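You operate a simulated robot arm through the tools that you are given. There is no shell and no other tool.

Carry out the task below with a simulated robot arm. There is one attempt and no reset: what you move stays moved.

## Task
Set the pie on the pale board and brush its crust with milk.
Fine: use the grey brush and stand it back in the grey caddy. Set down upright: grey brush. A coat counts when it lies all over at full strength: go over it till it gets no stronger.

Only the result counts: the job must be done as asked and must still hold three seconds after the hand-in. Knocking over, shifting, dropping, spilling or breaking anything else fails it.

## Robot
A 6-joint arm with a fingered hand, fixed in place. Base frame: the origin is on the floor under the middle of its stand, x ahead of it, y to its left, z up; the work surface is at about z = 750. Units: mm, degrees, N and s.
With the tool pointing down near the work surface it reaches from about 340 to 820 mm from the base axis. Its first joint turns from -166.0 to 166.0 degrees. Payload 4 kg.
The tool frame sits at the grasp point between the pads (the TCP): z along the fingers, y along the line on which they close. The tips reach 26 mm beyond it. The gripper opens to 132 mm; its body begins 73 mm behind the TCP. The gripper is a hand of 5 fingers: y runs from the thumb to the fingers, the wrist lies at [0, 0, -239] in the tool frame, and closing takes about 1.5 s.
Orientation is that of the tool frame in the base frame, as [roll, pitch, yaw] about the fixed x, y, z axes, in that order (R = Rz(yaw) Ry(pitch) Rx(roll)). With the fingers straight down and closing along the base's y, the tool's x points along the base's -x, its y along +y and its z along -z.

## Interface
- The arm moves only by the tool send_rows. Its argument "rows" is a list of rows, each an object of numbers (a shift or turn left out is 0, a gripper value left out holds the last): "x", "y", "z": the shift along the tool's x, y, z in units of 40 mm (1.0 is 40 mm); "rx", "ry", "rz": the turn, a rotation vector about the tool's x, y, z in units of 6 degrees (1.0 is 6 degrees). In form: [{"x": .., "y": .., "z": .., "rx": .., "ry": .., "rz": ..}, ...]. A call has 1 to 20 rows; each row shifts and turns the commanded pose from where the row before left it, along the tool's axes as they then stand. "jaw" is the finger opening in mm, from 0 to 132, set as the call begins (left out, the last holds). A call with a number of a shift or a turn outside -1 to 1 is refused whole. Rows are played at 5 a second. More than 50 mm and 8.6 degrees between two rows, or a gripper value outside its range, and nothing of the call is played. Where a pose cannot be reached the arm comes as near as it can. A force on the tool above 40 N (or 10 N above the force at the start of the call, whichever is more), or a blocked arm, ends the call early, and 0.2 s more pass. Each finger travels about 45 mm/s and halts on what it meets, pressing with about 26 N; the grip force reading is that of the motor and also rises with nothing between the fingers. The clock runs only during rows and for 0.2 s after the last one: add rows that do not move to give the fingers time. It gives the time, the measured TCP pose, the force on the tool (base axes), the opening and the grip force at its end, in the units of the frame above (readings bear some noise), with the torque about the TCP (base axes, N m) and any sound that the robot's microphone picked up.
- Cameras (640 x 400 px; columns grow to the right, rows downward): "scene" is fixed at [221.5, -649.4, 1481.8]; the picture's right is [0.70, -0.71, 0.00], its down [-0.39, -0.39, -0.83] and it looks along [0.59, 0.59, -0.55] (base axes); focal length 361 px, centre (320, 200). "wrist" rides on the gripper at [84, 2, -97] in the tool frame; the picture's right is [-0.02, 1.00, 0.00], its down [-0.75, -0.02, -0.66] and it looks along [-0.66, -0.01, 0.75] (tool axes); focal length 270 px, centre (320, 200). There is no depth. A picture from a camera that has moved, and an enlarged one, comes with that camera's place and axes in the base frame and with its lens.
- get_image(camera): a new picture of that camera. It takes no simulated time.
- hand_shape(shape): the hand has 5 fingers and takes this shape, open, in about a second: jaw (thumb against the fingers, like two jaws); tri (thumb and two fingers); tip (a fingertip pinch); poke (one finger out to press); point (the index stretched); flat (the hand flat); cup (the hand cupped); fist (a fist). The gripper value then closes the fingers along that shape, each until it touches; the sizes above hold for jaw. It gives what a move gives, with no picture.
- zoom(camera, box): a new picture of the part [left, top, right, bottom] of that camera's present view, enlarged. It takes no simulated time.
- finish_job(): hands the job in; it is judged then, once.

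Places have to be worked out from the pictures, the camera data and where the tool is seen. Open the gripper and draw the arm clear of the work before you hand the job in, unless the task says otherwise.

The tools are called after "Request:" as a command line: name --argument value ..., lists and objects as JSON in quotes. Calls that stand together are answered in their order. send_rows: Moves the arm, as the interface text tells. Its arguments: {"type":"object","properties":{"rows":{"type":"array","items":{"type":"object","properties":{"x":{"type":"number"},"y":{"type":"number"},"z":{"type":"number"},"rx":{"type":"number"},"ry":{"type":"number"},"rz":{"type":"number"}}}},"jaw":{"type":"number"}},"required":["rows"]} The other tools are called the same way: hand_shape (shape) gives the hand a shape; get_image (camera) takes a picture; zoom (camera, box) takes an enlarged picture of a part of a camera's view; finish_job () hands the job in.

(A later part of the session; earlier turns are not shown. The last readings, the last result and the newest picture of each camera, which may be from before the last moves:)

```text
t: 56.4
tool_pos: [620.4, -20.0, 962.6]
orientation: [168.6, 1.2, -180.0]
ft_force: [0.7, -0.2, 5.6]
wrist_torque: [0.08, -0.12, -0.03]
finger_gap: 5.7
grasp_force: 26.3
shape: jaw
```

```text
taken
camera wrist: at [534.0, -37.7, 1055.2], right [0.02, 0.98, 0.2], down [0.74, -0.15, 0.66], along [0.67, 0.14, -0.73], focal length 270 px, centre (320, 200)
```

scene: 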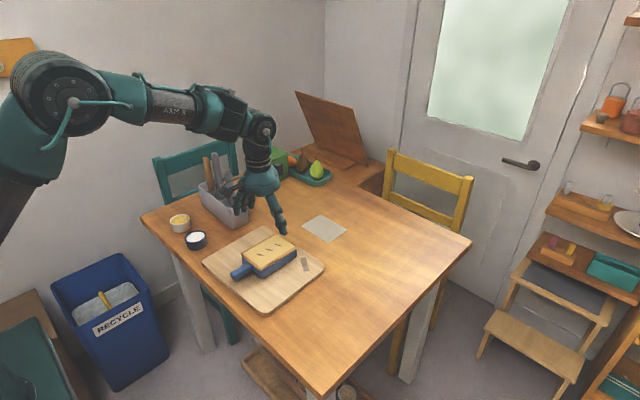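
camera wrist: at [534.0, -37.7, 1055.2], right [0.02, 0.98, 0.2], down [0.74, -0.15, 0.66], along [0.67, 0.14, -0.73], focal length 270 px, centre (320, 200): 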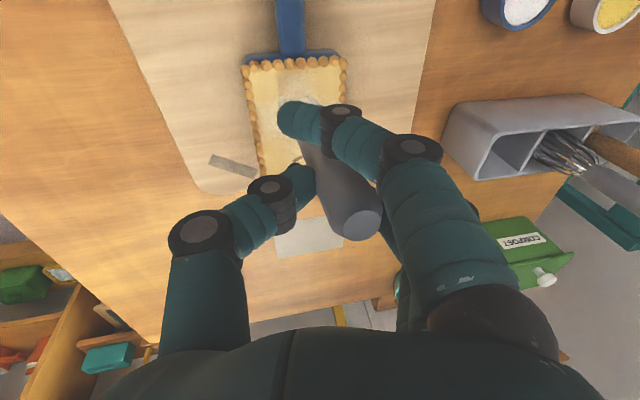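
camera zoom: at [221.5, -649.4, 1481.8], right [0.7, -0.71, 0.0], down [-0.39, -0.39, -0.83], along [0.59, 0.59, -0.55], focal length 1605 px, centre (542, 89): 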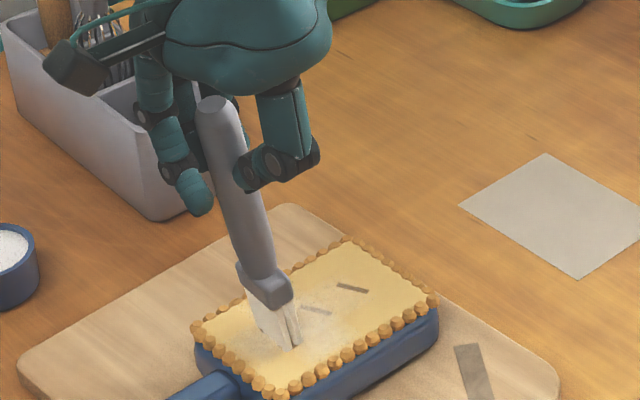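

Strokes toward +x should be supported by the index finger lying across the handle. I raise 1 mm and stroke from the -x end to the +x end.

Request:
send_rows --rows '[{"y": 0.005, "z": -0.025}, {"x": -0.4, "z": 0.0076}, {"x": -0.4, "z": 0.0076}, {"x": -0.4, "z": 0.0076}, {"x": -0.4, "z": 0.0076}, {"x": -0.4, "z": 0.0076}, {"x": -0.4, "z": 0.0076}, {}]'

Request:
zoom --camera "scene" --box '[240, 190, 310, 290]'

Request:
get_image --camera "wrist"

```text
t: 58.2
tool_pos: [716.2, -20.8, 965.6]
orientation: [168.7, 1.1, -180.0]
ft_force: [-0.4, -0.3, -0.6]
wrist_torque: [0.0, 0.01, -0.01]
finger_gap: 5.6
grasp_force: 26.2
shape: jaw
```

```text
4.00 times, centred on (275, 240) of scene
camera zoom: at [221.5, -649.4, 1481.8], right [0.7, -0.71, 0.0], down [-0.39, -0.39, -0.83], along [0.59, 0.59, -0.55], focal length 1444 px, centre (500, 40)
```

zoom: 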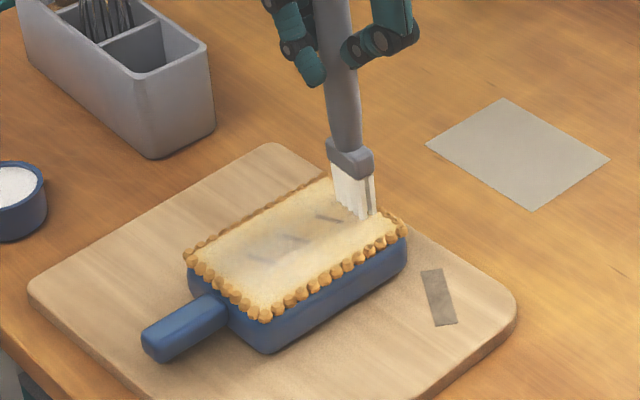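

```text
taken
camera wrist: at [630.4, -37.2, 1056.5], right [0.02, 0.98, 0.2], down [0.74, -0.15, 0.66], along [0.67, 0.14, -0.73], focal length 270 px, centre (320, 200)
```

wrist: 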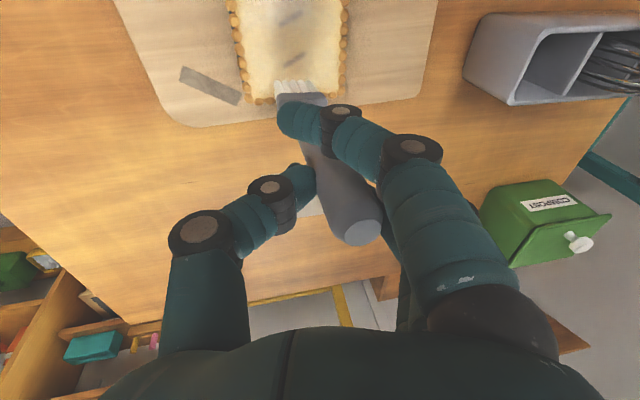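

The brush is upright again and the coat builds. I zoom on the crust to see how it is distributed.

Request:
zoom --camera "wrist" --box '[210, 0, 370, 110]'

Request:
zoom --camera "scene" --box '[250, 215, 305, 270]'

```text
3.64 times, centred on (290, 55) of wrist
camera zoom: at [630.4, -37.2, 1056.5], right [0.02, 0.98, 0.2], down [0.74, -0.15, 0.66], along [0.67, 0.14, -0.73], focal length 983 px, centre (429, 727)
```

zoom: 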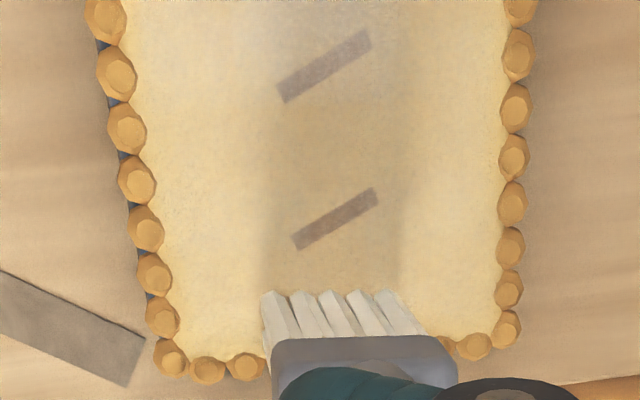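

```text
7.27 times, centred on (278, 242) of scene
camera zoom: at [221.5, -649.4, 1481.8], right [0.7, -0.71, 0.0], down [-0.39, -0.39, -0.83], along [0.59, 0.59, -0.55], focal length 2626 px, centre (629, -109)
```

zoom: 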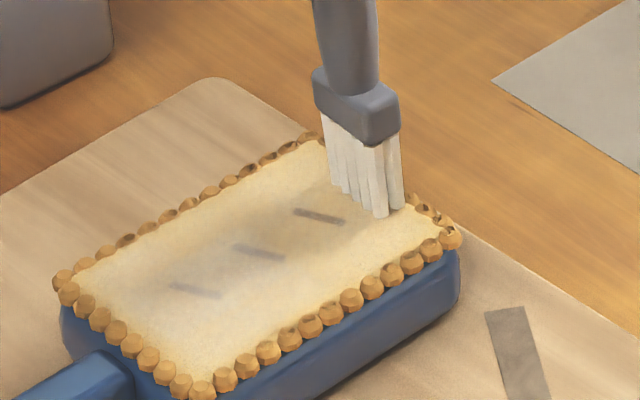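

The whole crust is getting paler, most where the brush passed. I now lift, go to the -x end of the +y lane (tip y≈12), and stroke toward +x.

Request:
send_rows --rows '[{"x": -0.004, "y": 0.0395, "z": -0.196}, {"x": 0.8, "y": 0.18, "z": 0.0209}, {"x": 0.8, "y": 0.18, "z": 0.0209}, {"x": 0.8, "y": 0.18, "z": 0.0209}, {"x": 0.004, "y": -0.0415, "z": 0.2058}, {}, {"x": -0.4, "z": 0.0077}, {"x": -0.4, "z": 0.0077}, {"x": -0.4, "z": 0.0077}, {"x": -0.4, "z": 0.0077}, {"x": -0.4, "z": 0.0077}, {"x": -0.4, "z": 0.0077}]'

Request:
zoom --camera "scene" --box '[250, 215, 305, 270]'

Request:
zoom --camera "wrist" --box '[210, 0, 370, 110]'

```text
t: 60.8
tool_pos: [714.9, 1.9, 964.0]
orientation: [168.6, 1.1, -180.0]
ft_force: [-0.8, 0.5, 1.4]
wrist_torque: [0.02, 0.03, 0.04]
finger_gap: 5.6
grasp_force: 25.8
shape: jaw
```

```text
7.27 times, centred on (278, 242) of scene
camera zoom: at [221.5, -649.4, 1481.8], right [0.7, -0.71, 0.0], down [-0.39, -0.39, -0.83], along [0.59, 0.59, -0.55], focal length 2626 px, centre (629, -109)
```

zoom: 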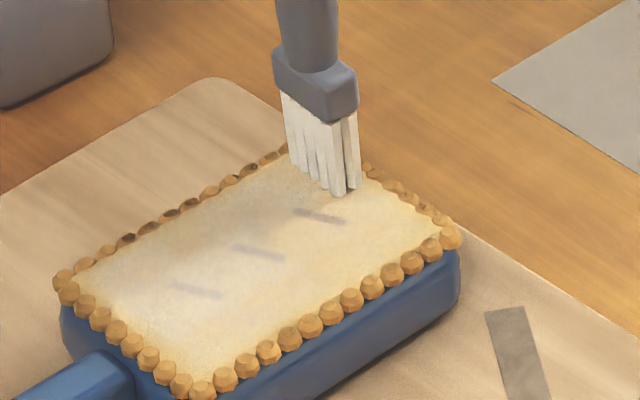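

```text
3.64 times, centred on (290, 55) of wrist
camera zoom: at [630.3, -15.2, 1056.3], right [0.02, 0.98, 0.2], down [0.74, -0.15, 0.66], along [0.67, 0.14, -0.73], focal length 983 px, centre (429, 727)
```

zoom: 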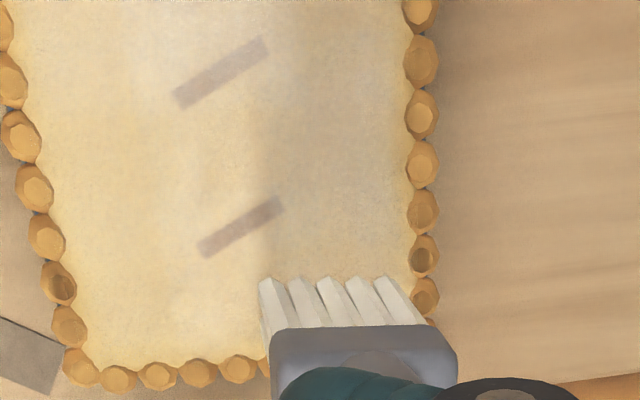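

The middle and +y lanes are paler now. I do the -y lane (tip y≈-30) the same way.

Request:
send_rows --rows '[{"x": -0.004, "y": 0.0395, "z": -0.196}, {"x": 0.8, "y": -0.343, "z": -0.0846}, {"x": 0.8, "y": -0.343, "z": -0.0846}, {"x": 0.8, "y": -0.343, "z": -0.0846}, {"x": 0.004, "y": -0.0395, "z": 0.196}, {}, {"x": -0.4, "z": 0.0077}, {"x": -0.4, "z": 0.0077}, {"x": -0.4, "z": 0.0077}, {"x": -0.4, "z": 0.0077}, {"x": -0.4, "z": 0.0077}, {"x": -0.4, "z": 0.0077}]'

Request:
zoom --camera "scene" --box '[250, 215, 305, 270]'

Request:
zoom --camera "wrist" --box '[210, 0, 370, 110]'

```text
t: 63.4
tool_pos: [716.0, -41.0, 964.0]
orientation: [168.6, 1.1, -180.0]
ft_force: [-0.3, -0.4, 4.6]
wrist_torque: [0.11, 0.11, -0.02]
finger_gap: 5.8
grasp_force: 26.0
shape: jaw
```

```text
7.27 times, centred on (278, 242) of scene
camera zoom: at [221.5, -649.4, 1481.8], right [0.7, -0.71, 0.0], down [-0.39, -0.39, -0.83], along [0.59, 0.59, -0.55], focal length 2626 px, centre (629, -109)
```

zoom: 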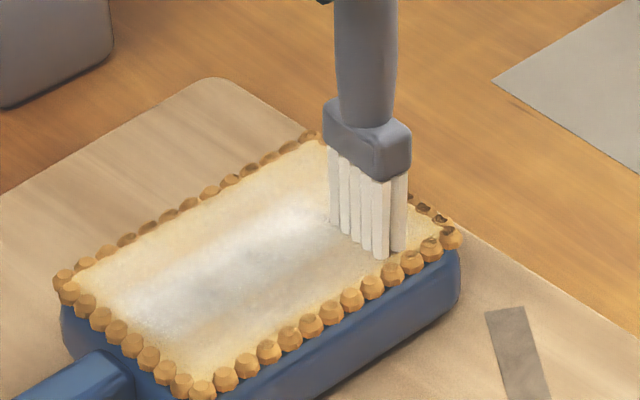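

```text
3.64 times, centred on (290, 55) of wrist
camera zoom: at [630.1, -57.8, 1055.7], right [0.02, 0.98, 0.2], down [0.74, -0.15, 0.66], along [0.67, 0.14, -0.73], focal length 983 px, centre (429, 727)
```

zoom: 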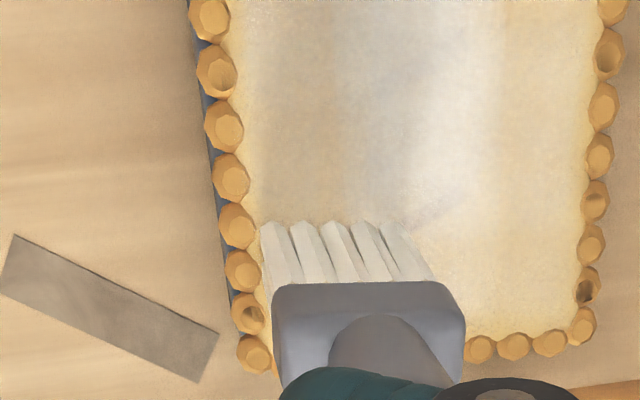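

The middle lane is now bright white; the edges and the +x end lag behind, partly because the tip trails the hand. I stroke back and forth in the -y lane, 3 mm closer to the rim with slightly longer travel.

Request:
send_rows --rows '[{"y": -0.071, "z": -0.0272}, {"x": 0.43, "z": -0.0083}, {"x": 0.43, "z": -0.0083}, {"x": 0.43, "z": -0.0083}, {"x": 0.43, "z": -0.0083}, {"x": 0.43, "z": -0.0083}, {"x": 0.43, "z": -0.0083}, {}]'

Request:
zoom --camera "scene" --box '[245, 215, 305, 275]'

Request:
zoom --camera "wrist" --box '[210, 0, 370, 110]'

```text
t: 65.2
tool_pos: [612.4, -44.0, 964.3]
orientation: [168.6, 1.1, 180.0]
ft_force: [0.4, 0.1, 1.2]
wrist_torque: [-0.02, -0.01, 0.02]
finger_gap: 5.5
grasp_force: 26.0
shape: jaw
```

```text
6.67 times, centred on (275, 245) of scene
camera zoom: at [221.5, -649.4, 1481.8], right [0.7, -0.71, 0.0], down [-0.39, -0.39, -0.83], along [0.59, 0.59, -0.55], focal length 2407 px, centre (620, -100)
```

zoom: 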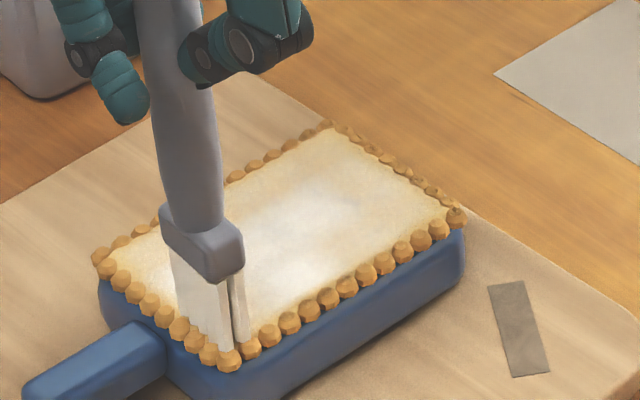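

```text
3.64 times, centred on (290, 55) of wrist
camera zoom: at [527.3, -60.8, 1056.4], right [0.02, 0.98, 0.2], down [0.74, -0.15, 0.66], along [0.67, 0.14, -0.73], focal length 983 px, centre (429, 727)
```

zoom: 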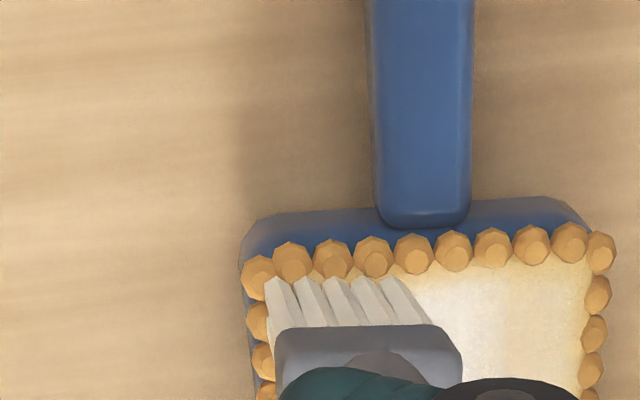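

The tip is in the -x/-y corner. I stroke back toward +x, going a bit further so the trailing tip reaches the far rim.

Request:
send_rows --rows '[{"x": -0.45, "z": 0.0086}, {"x": -0.45, "z": 0.0086}, {"x": -0.45, "z": 0.0086}, {"x": -0.45, "z": 0.0086}, {"x": -0.45, "z": 0.0086}, {"x": -0.45, "z": 0.0086}, {}]'

Request:
zoom --camera "scene" --box '[245, 215, 305, 275]'

Request:
zoom --camera "wrist" --box '[210, 0, 370, 110]'

```text
t: 66.8
tool_pos: [720.2, -44.2, 964.9]
orientation: [168.6, 1.1, 179.9]
ft_force: [0.3, 0.8, -0.7]
wrist_torque: [-0.06, 0.02, -0.02]
finger_gap: 5.4
grasp_force: 26.3
shape: jaw
```

```text
6.67 times, centred on (275, 245) of scene
camera zoom: at [221.5, -649.4, 1481.8], right [0.7, -0.71, 0.0], down [-0.39, -0.39, -0.83], along [0.59, 0.59, -0.55], focal length 2407 px, centre (620, -100)
```

zoom: 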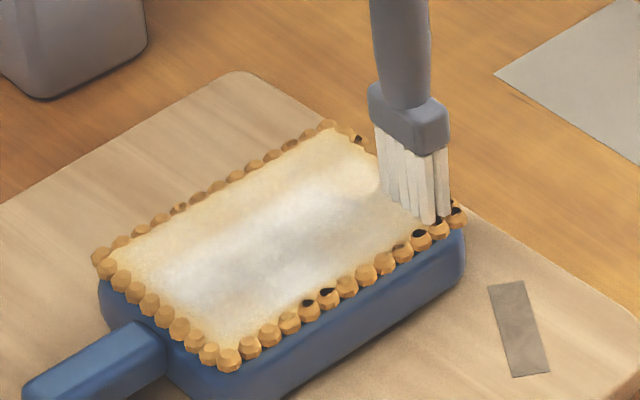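

```text
3.64 times, centred on (290, 55) of wrist
camera zoom: at [634.7, -60.5, 1056.7], right [0.02, 0.98, 0.2], down [0.74, -0.15, 0.66], along [0.67, 0.14, -0.73], focal length 983 px, centre (429, 727)
```

zoom: 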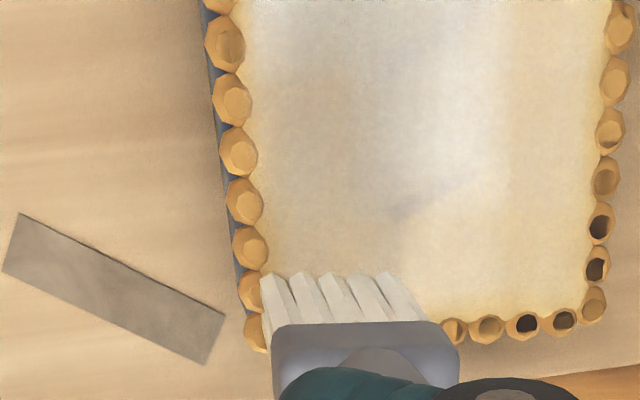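

Coat is spreading well. I slide along the +x edge toward +y (the stiff direction of the grip), then stroke back toward -x in the +y lane close to the rim.

Request:
send_rows --rows '[{"y": 0.3, "z": 0.0605}, {"y": 0.3, "z": 0.0605}, {"y": 0.3, "z": 0.0605}, {"y": 0.3, "z": 0.0605}, {}]'

Request:
zoom --camera "wrist" --box '[210, 0, 370, 110]'

Request:
send_rows --rows '[{"x": 0.45, "z": -0.0086}, {"x": 0.45, "z": -0.0086}, {"x": 0.45, "z": -0.0086}, {"x": 0.45, "z": -0.0086}, {"x": 0.45, "z": -0.0086}, {"x": 0.45, "z": -0.0086}, {}]'

Request:
zoom --camera "scene" --box '[245, 215, 305, 275]'

Request:
zoom --camera "wrist" --box '[210, 0, 370, 110]'

```text
t: 68.0
tool_pos: [721.2, 6.1, 965.0]
orientation: [168.7, 1.1, -180.0]
ft_force: [0.0, -0.2, -2.1]
wrist_torque: [0.01, -0.02, -0.01]
finger_gap: 5.9
grasp_force: 26.3
shape: jaw
```

```text
3.64 times, centred on (290, 55) of wrist
camera zoom: at [634.9, -11.3, 1057.3], right [0.02, 0.98, 0.2], down [0.74, -0.15, 0.66], along [0.67, 0.14, -0.73], focal length 983 px, centre (429, 727)
```

zoom: 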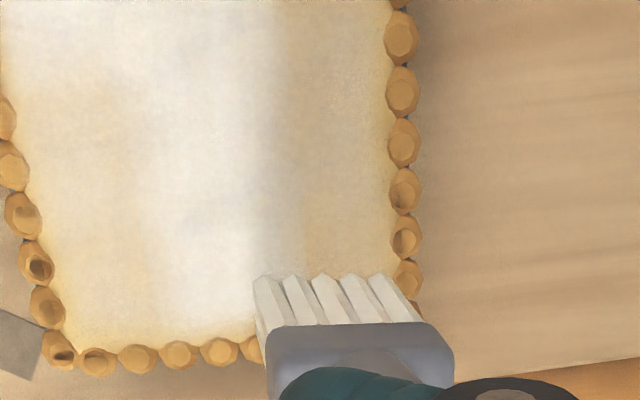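

```text
t: 69.6
tool_pos: [611.9, 5.2, 965.0]
orientation: [168.7, 1.1, 180.0]
ft_force: [-0.2, 0.4, -0.3]
wrist_torque: [0.01, -0.01, -0.05]
finger_gap: 5.4
grasp_force: 26.5
shape: jaw
```

```text
6.67 times, centred on (275, 245) of scene
camera zoom: at [221.5, -649.4, 1481.8], right [0.7, -0.71, 0.0], down [-0.39, -0.39, -0.83], along [0.59, 0.59, -0.55], focal length 2407 px, centre (620, -100)
```

zoom: 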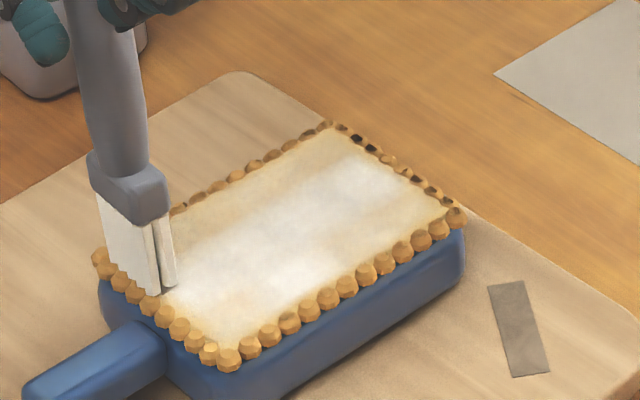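

```text
3.64 times, centred on (290, 55) of wrist
camera zoom: at [526.7, -12.2, 1057.0], right [0.02, 0.98, 0.2], down [0.74, -0.15, 0.66], along [0.67, 0.14, -0.73], focal length 983 px, centre (429, 727)
```

zoom: 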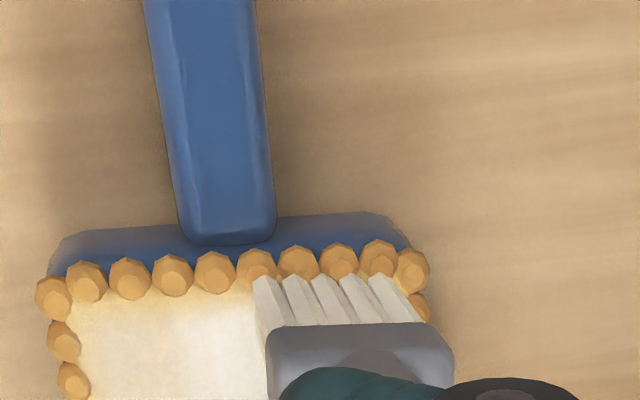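

The +y lane is less coated and force reads ~0 there. I lower 0.7 mm and stroke +x again in this lane.

Request:
send_rows --rows '[{"y": -0.0035, "z": 0.0172}, {"x": -0.45, "z": 0.0086}, {"x": -0.45, "z": 0.0086}, {"x": -0.45, "z": 0.0086}, {"x": -0.45, "z": 0.0086}, {"x": -0.45, "z": 0.0086}, {"x": -0.45, "z": 0.0086}, {}]'

Request:
zoom --camera "scene" --box '[245, 215, 305, 275]'

Request:
zoom --camera "wrist" --box '[210, 0, 370, 110]'

```text
t: 71.4
tool_pos: [720.2, 5.5, 964.3]
orientation: [168.6, 1.1, -180.0]
ft_force: [-1.0, -0.4, 3.5]
wrist_torque: [0.06, 0.13, 0.01]
finger_gap: 5.8
grasp_force: 26.0
shape: jaw
```

```text
6.67 times, centred on (275, 245) of scene
camera zoom: at [221.5, -649.4, 1481.8], right [0.7, -0.71, 0.0], down [-0.39, -0.39, -0.83], along [0.59, 0.59, -0.55], focal length 2407 px, centre (620, -100)
```

zoom: 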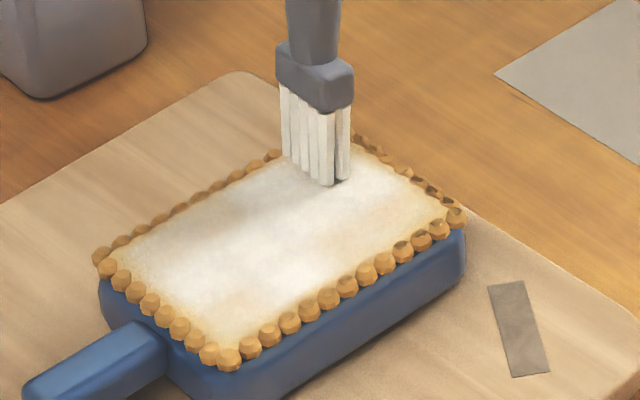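

```text
3.64 times, centred on (290, 55) of wrist
camera zoom: at [634.9, -11.2, 1056.3], right [0.02, 0.98, 0.2], down [0.74, -0.15, 0.66], along [0.67, 0.14, -0.73], focal length 983 px, centre (429, 727)
```

zoom: 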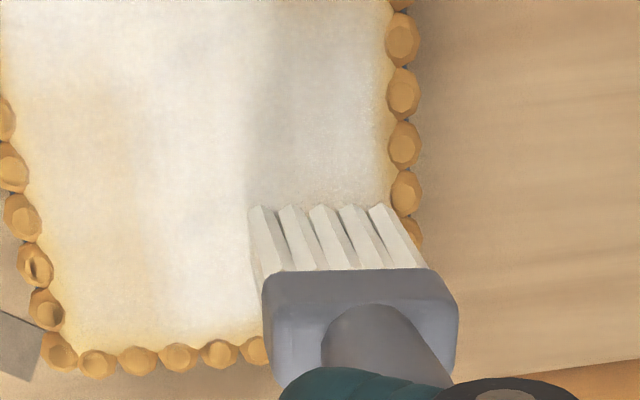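

Good progress; the +y lane whitened. I now run a series of overlapping strokes: back along this lane, then shift 12 mm toward -y each time.

Request:
send_rows --rows '[{"x": 0.45, "z": -0.0136}, {"x": 0.45, "z": -0.0086}, {"x": 0.45, "z": -0.0086}, {"x": 0.45, "z": -0.0086}, {"x": 0.45, "z": -0.0086}, {"x": 0.45, "z": -0.0086}, {"y": -0.294, "z": -0.0593}, {"x": -0.45, "z": 0.0086}, {"x": -0.45, "z": 0.0086}, {"x": -0.45, "z": 0.0086}, {"x": -0.45, "z": 0.0086}, {"x": -0.45, "z": 0.0086}, {"x": -0.48, "z": 0.0092}, {}]'

Request:
zoom --camera "wrist" --box '[210, 0, 370, 110]'

Request:
send_rows --rows '[{"y": -0.294, "z": -0.0593}, {"x": 0.45, "z": -0.0086}, {"x": 0.45, "z": -0.0086}, {"x": 0.45, "z": -0.0086}, {"x": 0.45, "z": -0.0086}, {"x": 0.45, "z": -0.0086}, {"x": 0.48, "z": -0.0092}, {"y": -0.294, "z": -0.0593}, {"x": -0.45, "z": 0.0086}, {"x": -0.45, "z": 0.0086}, {"x": -0.45, "z": 0.0086}, {"x": -0.45, "z": 0.0086}, {"x": -0.45, "z": 0.0086}, {"x": -0.48, "z": 0.0092}, {}]'

Request:
zoom --camera "scene" --box '[245, 215, 305, 275]'

Request:
zoom --camera "wrist" --box '[210, 0, 370, 110]'

```text
t: 74.4
tool_pos: [723.1, -7.1, 963.5]
orientation: [168.7, 1.2, -179.9]
ft_force: [-0.2, -0.8, 3.1]
wrist_torque: [0.07, 0.04, 0.03]
finger_gap: 5.5
grasp_force: 26.0
shape: jaw
```

```text
3.64 times, centred on (290, 55) of wrist
camera zoom: at [635.9, -23.3, 1055.9], right [0.02, 0.98, 0.2], down [0.74, -0.15, 0.66], along [0.67, 0.14, -0.73], focal length 983 px, centre (429, 727)
```

zoom: 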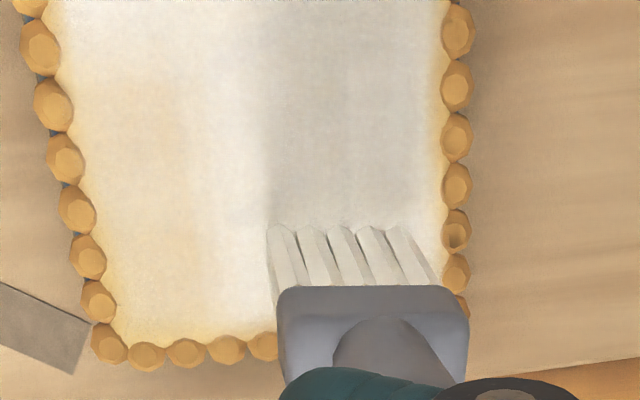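

```text
t: 77.6
tool_pos: [722.8, -30.2, 965.3]
orientation: [168.6, 1.2, -179.9]
ft_force: [0.0, -0.2, 3.4]
wrist_torque: [0.06, 0.09, 0.06]
finger_gap: 5.8
grasp_force: 25.9
shape: jaw
```

```text
6.67 times, centred on (275, 245) of scene
camera zoom: at [221.5, -649.4, 1481.8], right [0.7, -0.71, 0.0], down [-0.39, -0.39, -0.83], along [0.59, 0.59, -0.55], focal length 2407 px, centre (620, -100)
```

zoom: 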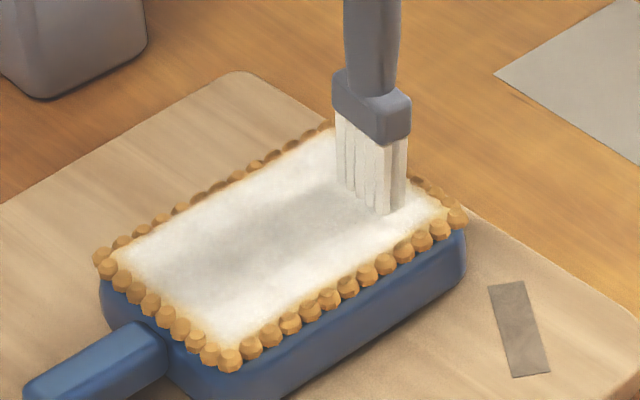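

```text
3.64 times, centred on (290, 55) of wrist
camera zoom: at [636.7, -47.6, 1056.2], right [0.02, 0.98, 0.2], down [0.74, -0.15, 0.66], along [0.67, 0.14, -0.73], focal length 983 px, centre (429, 727)
```

zoom: 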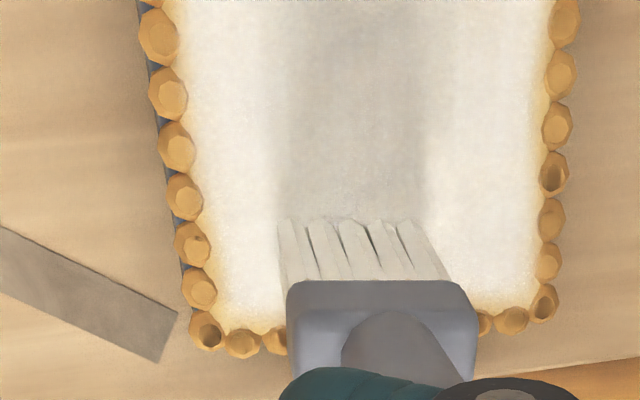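

The crust is nearly all white; only thin strips along the rim are yellower. I do the -y rim lane again in both directions.

Request:
send_rows --rows '[{"y": -0.343, "z": -0.0692}, {"x": 0.45, "z": -0.0086}, {"x": 0.45, "z": -0.0086}, {"x": 0.45, "z": -0.0086}, {"x": 0.45, "z": -0.0086}, {"x": 0.45, "z": -0.0086}, {"x": 0.48, "z": -0.0092}, {}]'

Request:
zoom --camera "wrist" --box '[210, 0, 370, 110]'

Request:
zoom --camera "scene" --box '[245, 215, 305, 275]'

```text
t: 79.4
tool_pos: [613.5, -44.8, 963.8]
orientation: [168.6, 1.1, -179.9]
ft_force: [0.9, 0.2, 1.4]
wrist_torque: [-0.02, -0.15, 0.0]
finger_gap: 5.4
grasp_force: 25.3
shape: jaw
```

```text
3.64 times, centred on (290, 55) of wrist
camera zoom: at [527.1, -61.8, 1055.9], right [0.02, 0.98, 0.2], down [0.74, -0.15, 0.66], along [0.67, 0.14, -0.73], focal length 983 px, centre (429, 727)
```

zoom: 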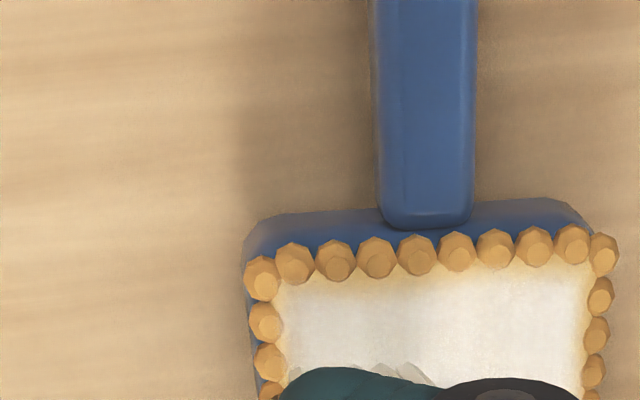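

```text
6.67 times, centred on (275, 245) of scene
camera zoom: at [221.5, -649.4, 1481.8], right [0.7, -0.71, 0.0], down [-0.39, -0.39, -0.83], along [0.59, 0.59, -0.55], focal length 2407 px, centre (620, -100)
```

zoom: 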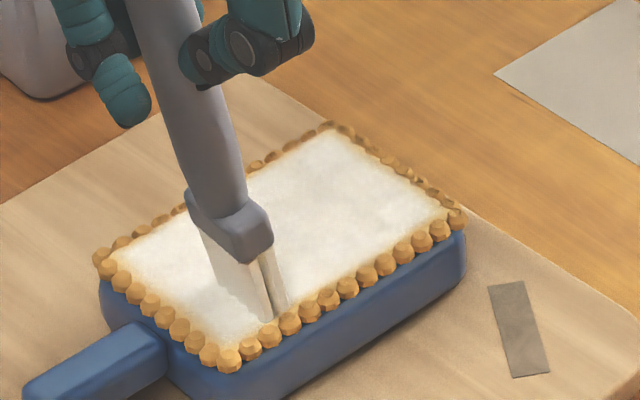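

The tip trails about 25 mm here. I stroke back toward +x along this lane, which brings the brush upright again.

Request:
send_rows --rows '[{"x": -0.45, "z": 0.0086}, {"x": -0.45, "z": 0.0086}, {"x": -0.45, "z": 0.0086}, {"x": -0.45, "z": 0.0086}, {"x": -0.45, "z": 0.0086}, {"x": -0.48, "z": 0.0092}, {}]'

Request:
zoom --camera "wrist" --box '[210, 0, 370, 110]'

Request:
zoom --camera "scene" --box '[245, 195, 305, 275]'

```text
t: 81.0
tool_pos: [721.9, -44.8, 964.4]
orientation: [168.6, 1.1, -180.0]
ft_force: [0.7, -0.4, 0.8]
wrist_torque: [0.01, -0.01, 0.02]
finger_gap: 5.4
grasp_force: 26.2
shape: jaw
```

```text
3.64 times, centred on (290, 55) of wrist
camera zoom: at [636.7, -62.0, 1056.7], right [0.02, 0.98, 0.2], down [0.74, -0.15, 0.66], along [0.67, 0.14, -0.73], focal length 983 px, centre (429, 727)
```

zoom: 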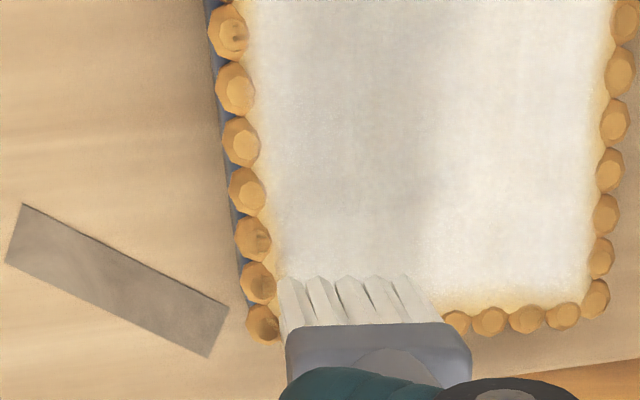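

```text
5.00 times, centred on (275, 235) of scene
camera zoom: at [221.5, -649.4, 1481.8], right [0.7, -0.71, 0.0], down [-0.39, -0.39, -0.83], along [0.59, 0.59, -0.55], focal length 1806 px, centre (545, 25)
```

zoom: 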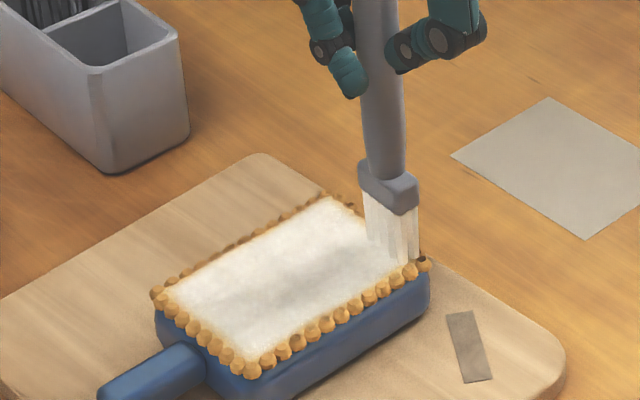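

The brush is upright again at the +x/-y corner, with the tip a few mm further +y in the hand. I go 5 mm closer to the -y rim and slide along the +x edge to the other corner.

Request:
send_rows --rows '[{"y": -0.1225, "z": -0.0172}, {}, {"y": 0.325, "z": 0.0655}, {"y": 0.325, "z": 0.0655}, {"y": 0.325, "z": 0.0655}, {"y": 0.325, "z": 0.0655}, {}]'

Request:
zoom --camera "wrist" --box '[210, 0, 370, 110]'

Request:
zoom --camera "scene" --box '[245, 195, 305, 275]'

```text
t: 82.6
tool_pos: [722.1, 3.8, 964.0]
orientation: [168.7, 1.1, -180.0]
ft_force: [-0.3, -0.3, 4.0]
wrist_torque: [0.07, 0.02, 0.02]
finger_gap: 5.8
grasp_force: 26.1
shape: jaw
```

```text
3.64 times, centred on (290, 55) of wrist
camera zoom: at [636.2, -13.4, 1056.1], right [0.02, 0.98, 0.2], down [0.74, -0.15, 0.66], along [0.67, 0.14, -0.73], focal length 983 px, centre (429, 727)
```

zoom: 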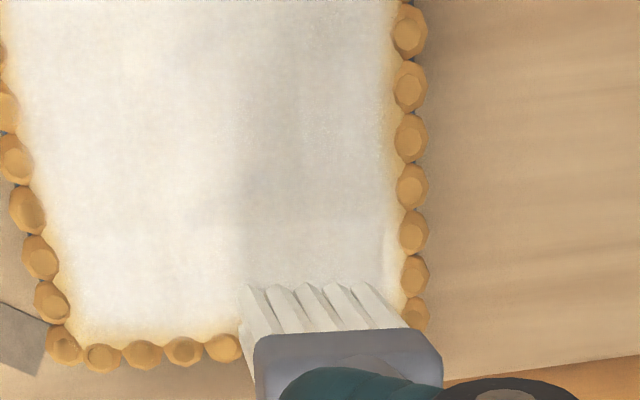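

```text
5.00 times, centred on (275, 235) of scene
camera zoom: at [221.5, -649.4, 1481.8], right [0.7, -0.71, 0.0], down [-0.39, -0.39, -0.83], along [0.59, 0.59, -0.55], focal length 1806 px, centre (545, 25)
```

zoom: 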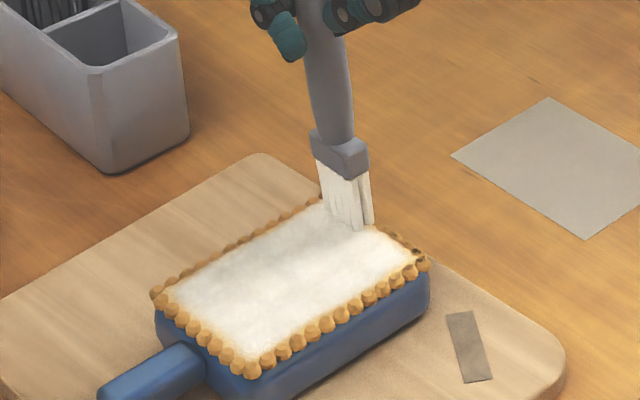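

Nearly uniform white. I go 5 mm further toward the +y rim and stroke to -x along it.

Request:
send_rows --rows '[{"y": 0.1225, "z": 0.0172}, {"x": 0.45, "z": -0.0086}, {"x": 0.45, "z": -0.0086}, {"x": 0.45, "z": -0.0086}, {"x": 0.45, "z": -0.0086}, {"x": 0.45, "z": -0.0086}, {"x": 0.48, "z": -0.0092}, {}]'

Request:
zoom --camera "wrist" --box '[210, 0, 370, 110]'

Request:
zoom --camera "scene" --box '[245, 195, 305, 275]'

```text
t: 84.4
tool_pos: [611.2, 7.5, 965.0]
orientation: [168.6, 1.2, -179.9]
ft_force: [0.0, 0.3, 4.7]
wrist_torque: [0.06, -0.1, -0.01]
finger_gap: 5.8
grasp_force: 26.5
shape: jaw
```

```text
3.64 times, centred on (290, 55) of wrist
camera zoom: at [526.2, -9.3, 1057.0], right [0.02, 0.98, 0.2], down [0.74, -0.15, 0.66], along [0.67, 0.14, -0.73], focal length 983 px, centre (429, 727)
```

zoom: 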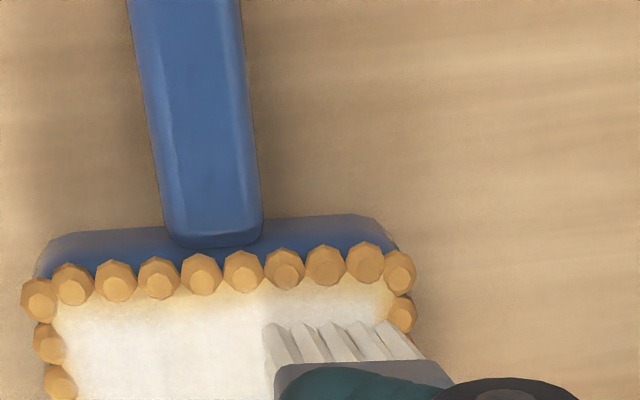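

```text
5.00 times, centred on (275, 235) of scene
camera zoom: at [221.5, -649.4, 1481.8], right [0.7, -0.71, 0.0], down [-0.39, -0.39, -0.83], along [0.59, 0.59, -0.55], focal length 1806 px, centre (545, 25)
```

zoom: 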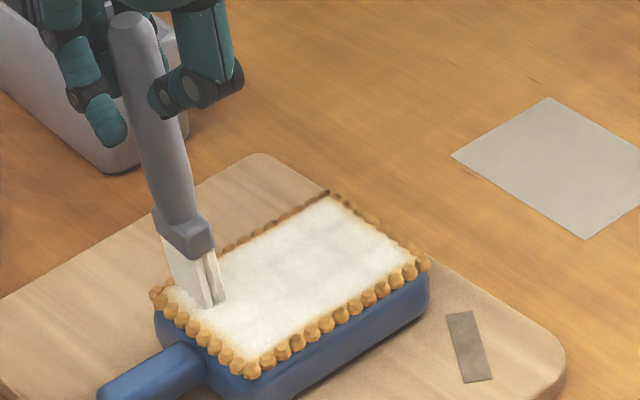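

The tip is about 11 mm short of the -x rim. I move 10 mm further to -x and slide along that edge toward -y.

Request:
send_rows --rows '[{"x": 0.25, "z": -0.0048}, {}, {"y": -0.343, "z": -0.0692}, {"y": -0.343, "z": -0.0692}, {"y": -0.343, "z": -0.0692}, {"y": -0.343, "z": -0.0692}, {}]'

Request:
zoom --camera "wrist" --box '[210, 0, 370, 110]'

Request:
zoom --camera "scene" --box '[245, 195, 305, 275]'

```text
t: 86.0
tool_pos: [602.6, -47.6, 964.3]
orientation: [168.6, 1.2, 179.9]
ft_force: [-0.3, 2.5, 3.4]
wrist_torque: [0.45, -0.07, -0.03]
finger_gap: 4.4
grasp_force: 26.6
shape: jaw
```

```text
3.64 times, centred on (290, 55) of wrist
camera zoom: at [517.1, -65.1, 1056.5], right [0.02, 0.98, 0.2], down [0.74, -0.15, 0.66], along [0.67, 0.14, -0.73], focal length 983 px, centre (429, 727)
```

zoom: 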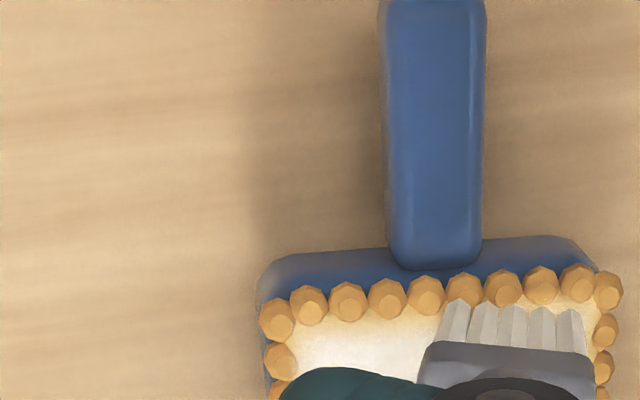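

```text
5.00 times, centred on (275, 235) of scene
camera zoom: at [221.5, -649.4, 1481.8], right [0.7, -0.71, 0.0], down [-0.39, -0.39, -0.83], along [0.59, 0.59, -0.55], focal length 1806 px, centre (545, 25)
```

zoom: 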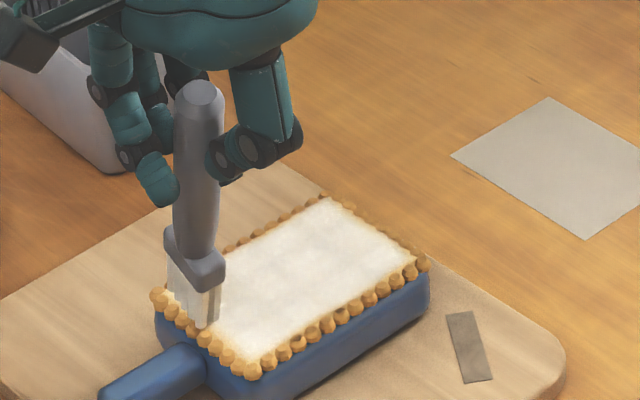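

The bristles caught on the rim bumps and the brush swung in the grip. I lift straight up to release it and inspect.

Request:
send_rows --rows '[{"y": 0.05, "z": -0.245}, {"y": 0.099, "z": -0.49}, {"y": 0.099, "z": -0.49}, {}]'

Request:
get_image --camera "wrist"

Request:
zoom --camera "scene" --box '[235, 150, 315, 280]'

```text
t: 87.0
tool_pos: [602.3, -47.4, 1014.6]
orientation: [168.6, 1.1, -180.0]
ft_force: [0.0, -0.1, -0.5]
wrist_torque: [-0.04, 0.0, 0.0]
finger_gap: 5.0
grasp_force: 25.9
shape: jaw
```

```text
taken
camera wrist: at [516.0, -64.9, 1106.6], right [0.02, 0.98, 0.2], down [0.74, -0.15, 0.66], along [0.67, 0.14, -0.73], focal length 270 px, centre (320, 200)
```

wrist: 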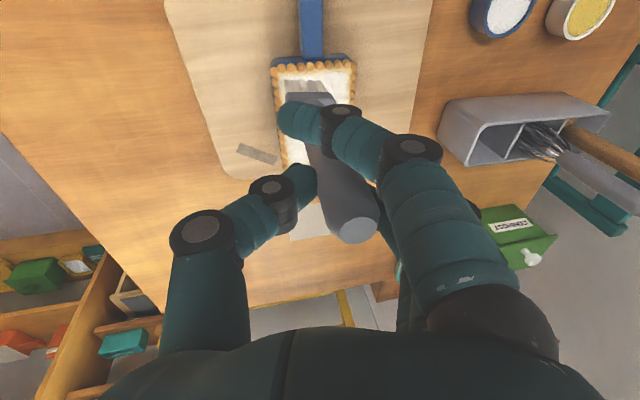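

```text
3.08 times, centred on (275, 215) of scene
camera zoom: at [221.5, -649.4, 1481.8], right [0.7, -0.71, 0.0], down [-0.39, -0.39, -0.83], along [0.59, 0.59, -0.55], focal length 1111 px, centre (458, 154)
```

zoom: 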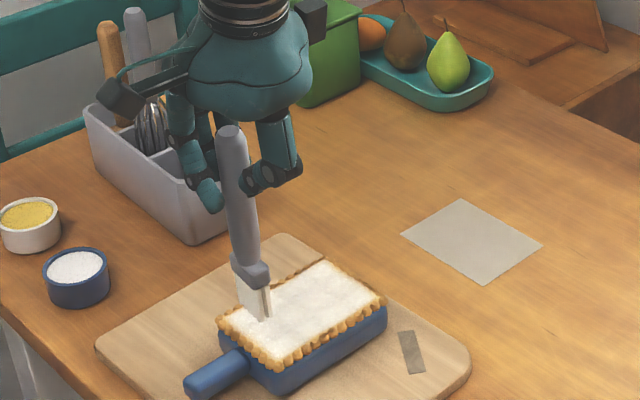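

The brush sprang back close to its earlier attitude. I zoom in on the crust and the pie's position.

Request:
zoom --camera "scene" --box '[245, 225, 305, 280]'

Request:
zoom --camera "wrist" --box '[250, 40, 390, 240]'

```text
7.27 times, centred on (275, 252) of scene
camera zoom: at [221.5, -649.4, 1481.8], right [0.7, -0.71, 0.0], down [-0.39, -0.39, -0.83], along [0.59, 0.59, -0.55], focal length 2626 px, centre (647, -182)
```

zoom: 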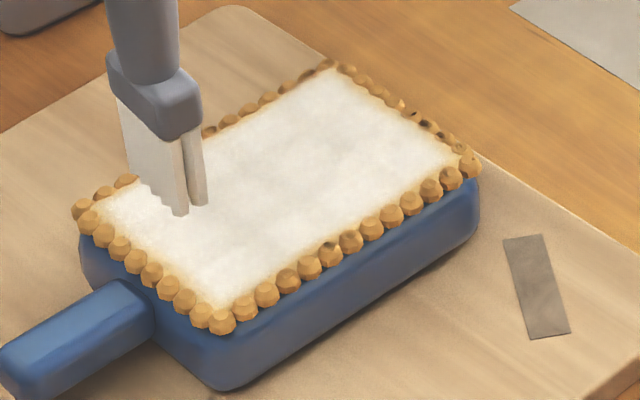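

```text
2.00 times, centred on (320, 140) of wrist
camera zoom: at [516.0, -64.9, 1106.6], right [0.02, 0.98, 0.2], down [0.74, -0.15, 0.66], along [0.67, 0.14, -0.73], focal length 541 px, centre (320, 320)
```

zoom: 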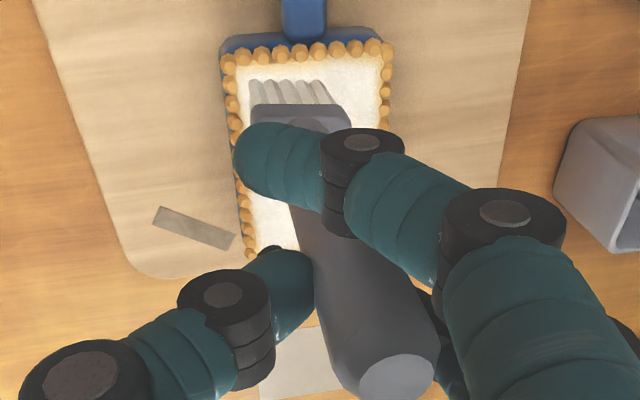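

The crust looks white almost everywhere and the pie has not shifted. I set the brush down again near the -x edge, clear of the rim bumps, to strengthen that end.

Request:
send_rows --rows '[{"x": -0.1193, "y": 0.2623, "z": 0.4463}, {"x": -0.1193, "y": 0.2623, "z": 0.4463}, {"x": -0.1193, "y": 0.2623, "z": 0.4463}, {}]'

Request:
send_rows --rows '[{"y": -0.0099, "z": 0.049}, {"y": -0.005, "z": 0.0245}, {}]'

Request:
zoom --camera "wrist" --box '[210, 0, 370, 110]'

Request:
zoom --camera "scene" --box '[245, 195, 305, 275]'

```text
t: 88.0
tool_pos: [616.2, -5.3, 968.5]
orientation: [168.7, 1.0, 180.0]
ft_force: [0.4, 0.6, -1.0]
wrist_torque: [-0.01, 0.02, -0.02]
finger_gap: 5.3
grasp_force: 25.9
shape: jaw
```

```text
t: 88.8
tool_pos: [617.0, -5.1, 965.8]
orientation: [168.6, 1.2, 180.0]
ft_force: [0.5, 0.2, 3.7]
wrist_torque: [0.07, -0.03, 0.03]
finger_gap: 5.4
grasp_force: 25.6
shape: jaw
```

```text
3.64 times, centred on (290, 55) of wrist
camera zoom: at [531.4, -22.8, 1057.3], right [0.02, 0.98, 0.2], down [0.74, -0.15, 0.66], along [0.67, 0.14, -0.73], focal length 983 px, centre (429, 727)
```

zoom: 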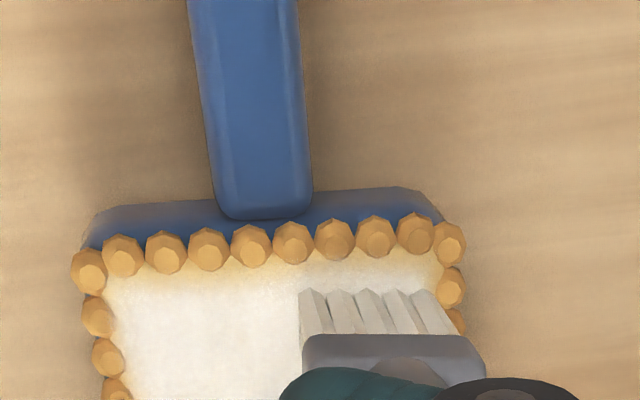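

```text
5.00 times, centred on (275, 235) of scene
camera zoom: at [221.5, -649.4, 1481.8], right [0.7, -0.71, 0.0], down [-0.39, -0.39, -0.83], along [0.59, 0.59, -0.55], focal length 1806 px, centre (545, 25)
```

zoom: 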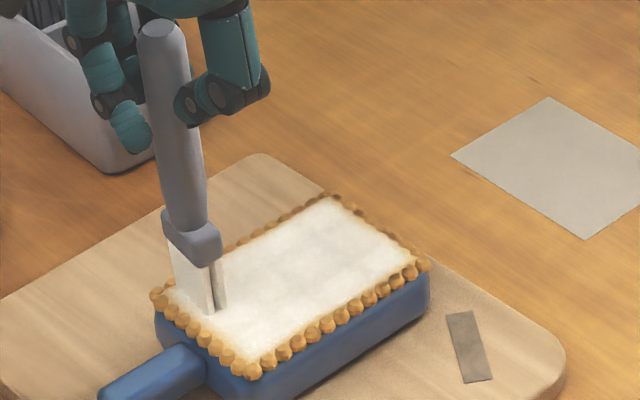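

Contact is light (3.7 N); the bristles are about 8 mm from the -x rim. I hop 5 mm closer and then slide along the edge toward -y with light contact.

Request:
send_rows --rows '[{"y": 0.0099, "z": -0.049}, {"x": 0.13, "z": -0.0025}, {"y": -0.0085, "z": 0.042}, {}, {"y": -0.25, "z": -0.0505}, {"y": -0.25, "z": -0.0505}, {"y": -0.25, "z": -0.0505}, {"y": -0.25, "z": -0.0505}, {"y": -0.15, "z": -0.0303}, {}]'

Request:
zoom --camera "wrist" --box '[210, 0, 370, 110]'

Request:
zoom --camera "scene" --box '[245, 195, 305, 275]'

```text
t: 91.0
tool_pos: [612.5, -52.7, 965.8]
orientation: [168.6, 1.1, -180.0]
ft_force: [-0.2, 1.8, 7.3]
wrist_torque: [0.41, 0.03, 0.01]
finger_gap: 5.1
grasp_force: 26.0
shape: jaw
```

```text
3.64 times, centred on (290, 55) of wrist
camera zoom: at [526.1, -70.0, 1057.9], right [0.02, 0.98, 0.2], down [0.74, -0.15, 0.66], along [0.67, 0.14, -0.73], focal length 983 px, centre (429, 727)
```

zoom: 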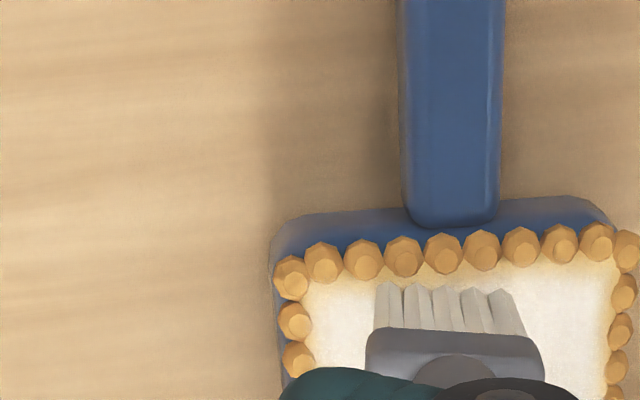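

```text
5.00 times, centred on (275, 235) of scene
camera zoom: at [221.5, -649.4, 1481.8], right [0.7, -0.71, 0.0], down [-0.39, -0.39, -0.83], along [0.59, 0.59, -0.55], focal length 1806 px, centre (545, 25)
```

zoom: 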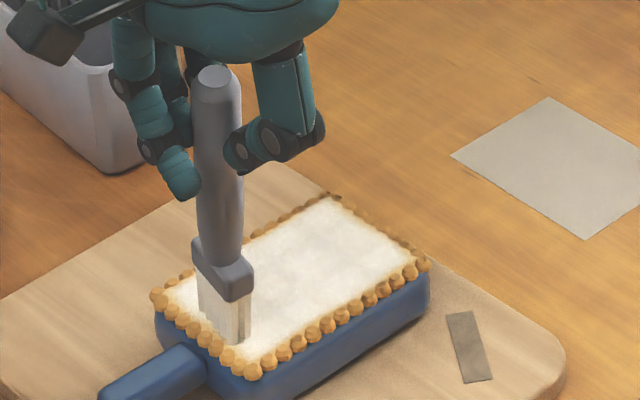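

The tip drags behind about 25 mm in y because the contact is too firm (7 N). I ease up 1 mm to let it relax and slide on toward the -y corner.

Request:
send_rows --rows '[{"y": 0.005, "z": -0.0245}, {}, {"y": -0.12, "z": -0.0242}, {}]'

Request:
zoom --camera "wrist" --box '[210, 0, 370, 110]'

```text
t: 92.0
tool_pos: [612.2, -58.2, 967.5]
orientation: [168.5, 1.2, 180.0]
ft_force: [0.0, 0.4, 0.7]
wrist_torque: [0.14, 0.0, 0.0]
finger_gap: 4.9
grasp_force: 26.0
shape: jaw
```

```text
3.64 times, centred on (290, 55) of wrist
camera zoom: at [526.3, -75.2, 1058.7], right [0.02, 0.98, 0.2], down [0.74, -0.15, 0.66], along [0.67, 0.14, -0.73], focal length 983 px, centre (429, 727)
```

zoom: 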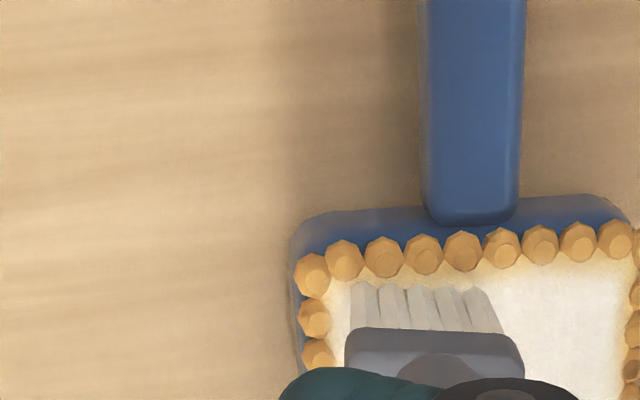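

The tip is now at the -x/-y corner. I stroke toward +x along the -y rim with light contact.

Request:
send_rows --rows '[{"y": -0.053, "z": -0.0037}, {"x": -0.45, "z": 0.0101}, {"x": -0.45, "z": 0.0101}, {"x": -0.45, "z": 0.0101}, {"x": -0.45, "z": 0.0101}, {"x": -0.45, "z": 0.0101}, {"x": -0.45, "z": 0.0101}, {}]'

Request:
zoom --camera "wrist" --box '[210, 0, 370, 110]'

Request:
zoom --camera "scene" --box '[245, 195, 305, 275]'

```text
t: 93.8
tool_pos: [719.6, -59.5, 966.1]
orientation: [168.6, 1.1, -180.0]
ft_force: [0.2, -0.5, -0.5]
wrist_torque: [0.0, -0.01, 0.01]
finger_gap: 5.3
grasp_force: 25.6
shape: jaw
```

```text
3.64 times, centred on (290, 55) of wrist
camera zoom: at [634.3, -76.3, 1058.2], right [0.02, 0.98, 0.2], down [0.74, -0.15, 0.66], along [0.67, 0.14, -0.73], focal length 983 px, centre (429, 727)
```

zoom: 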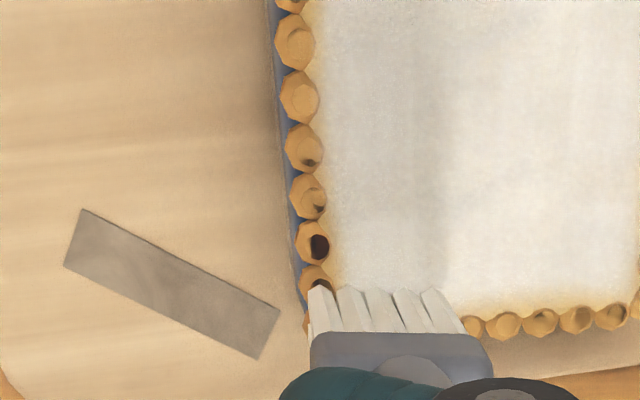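

```text
5.00 times, centred on (275, 235) of scene
camera zoom: at [221.5, -649.4, 1481.8], right [0.7, -0.71, 0.0], down [-0.39, -0.39, -0.83], along [0.59, 0.59, -0.55], focal length 1806 px, centre (545, 25)
```

zoom: 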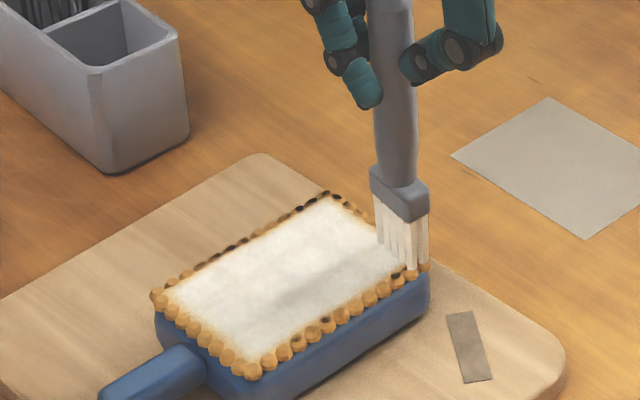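

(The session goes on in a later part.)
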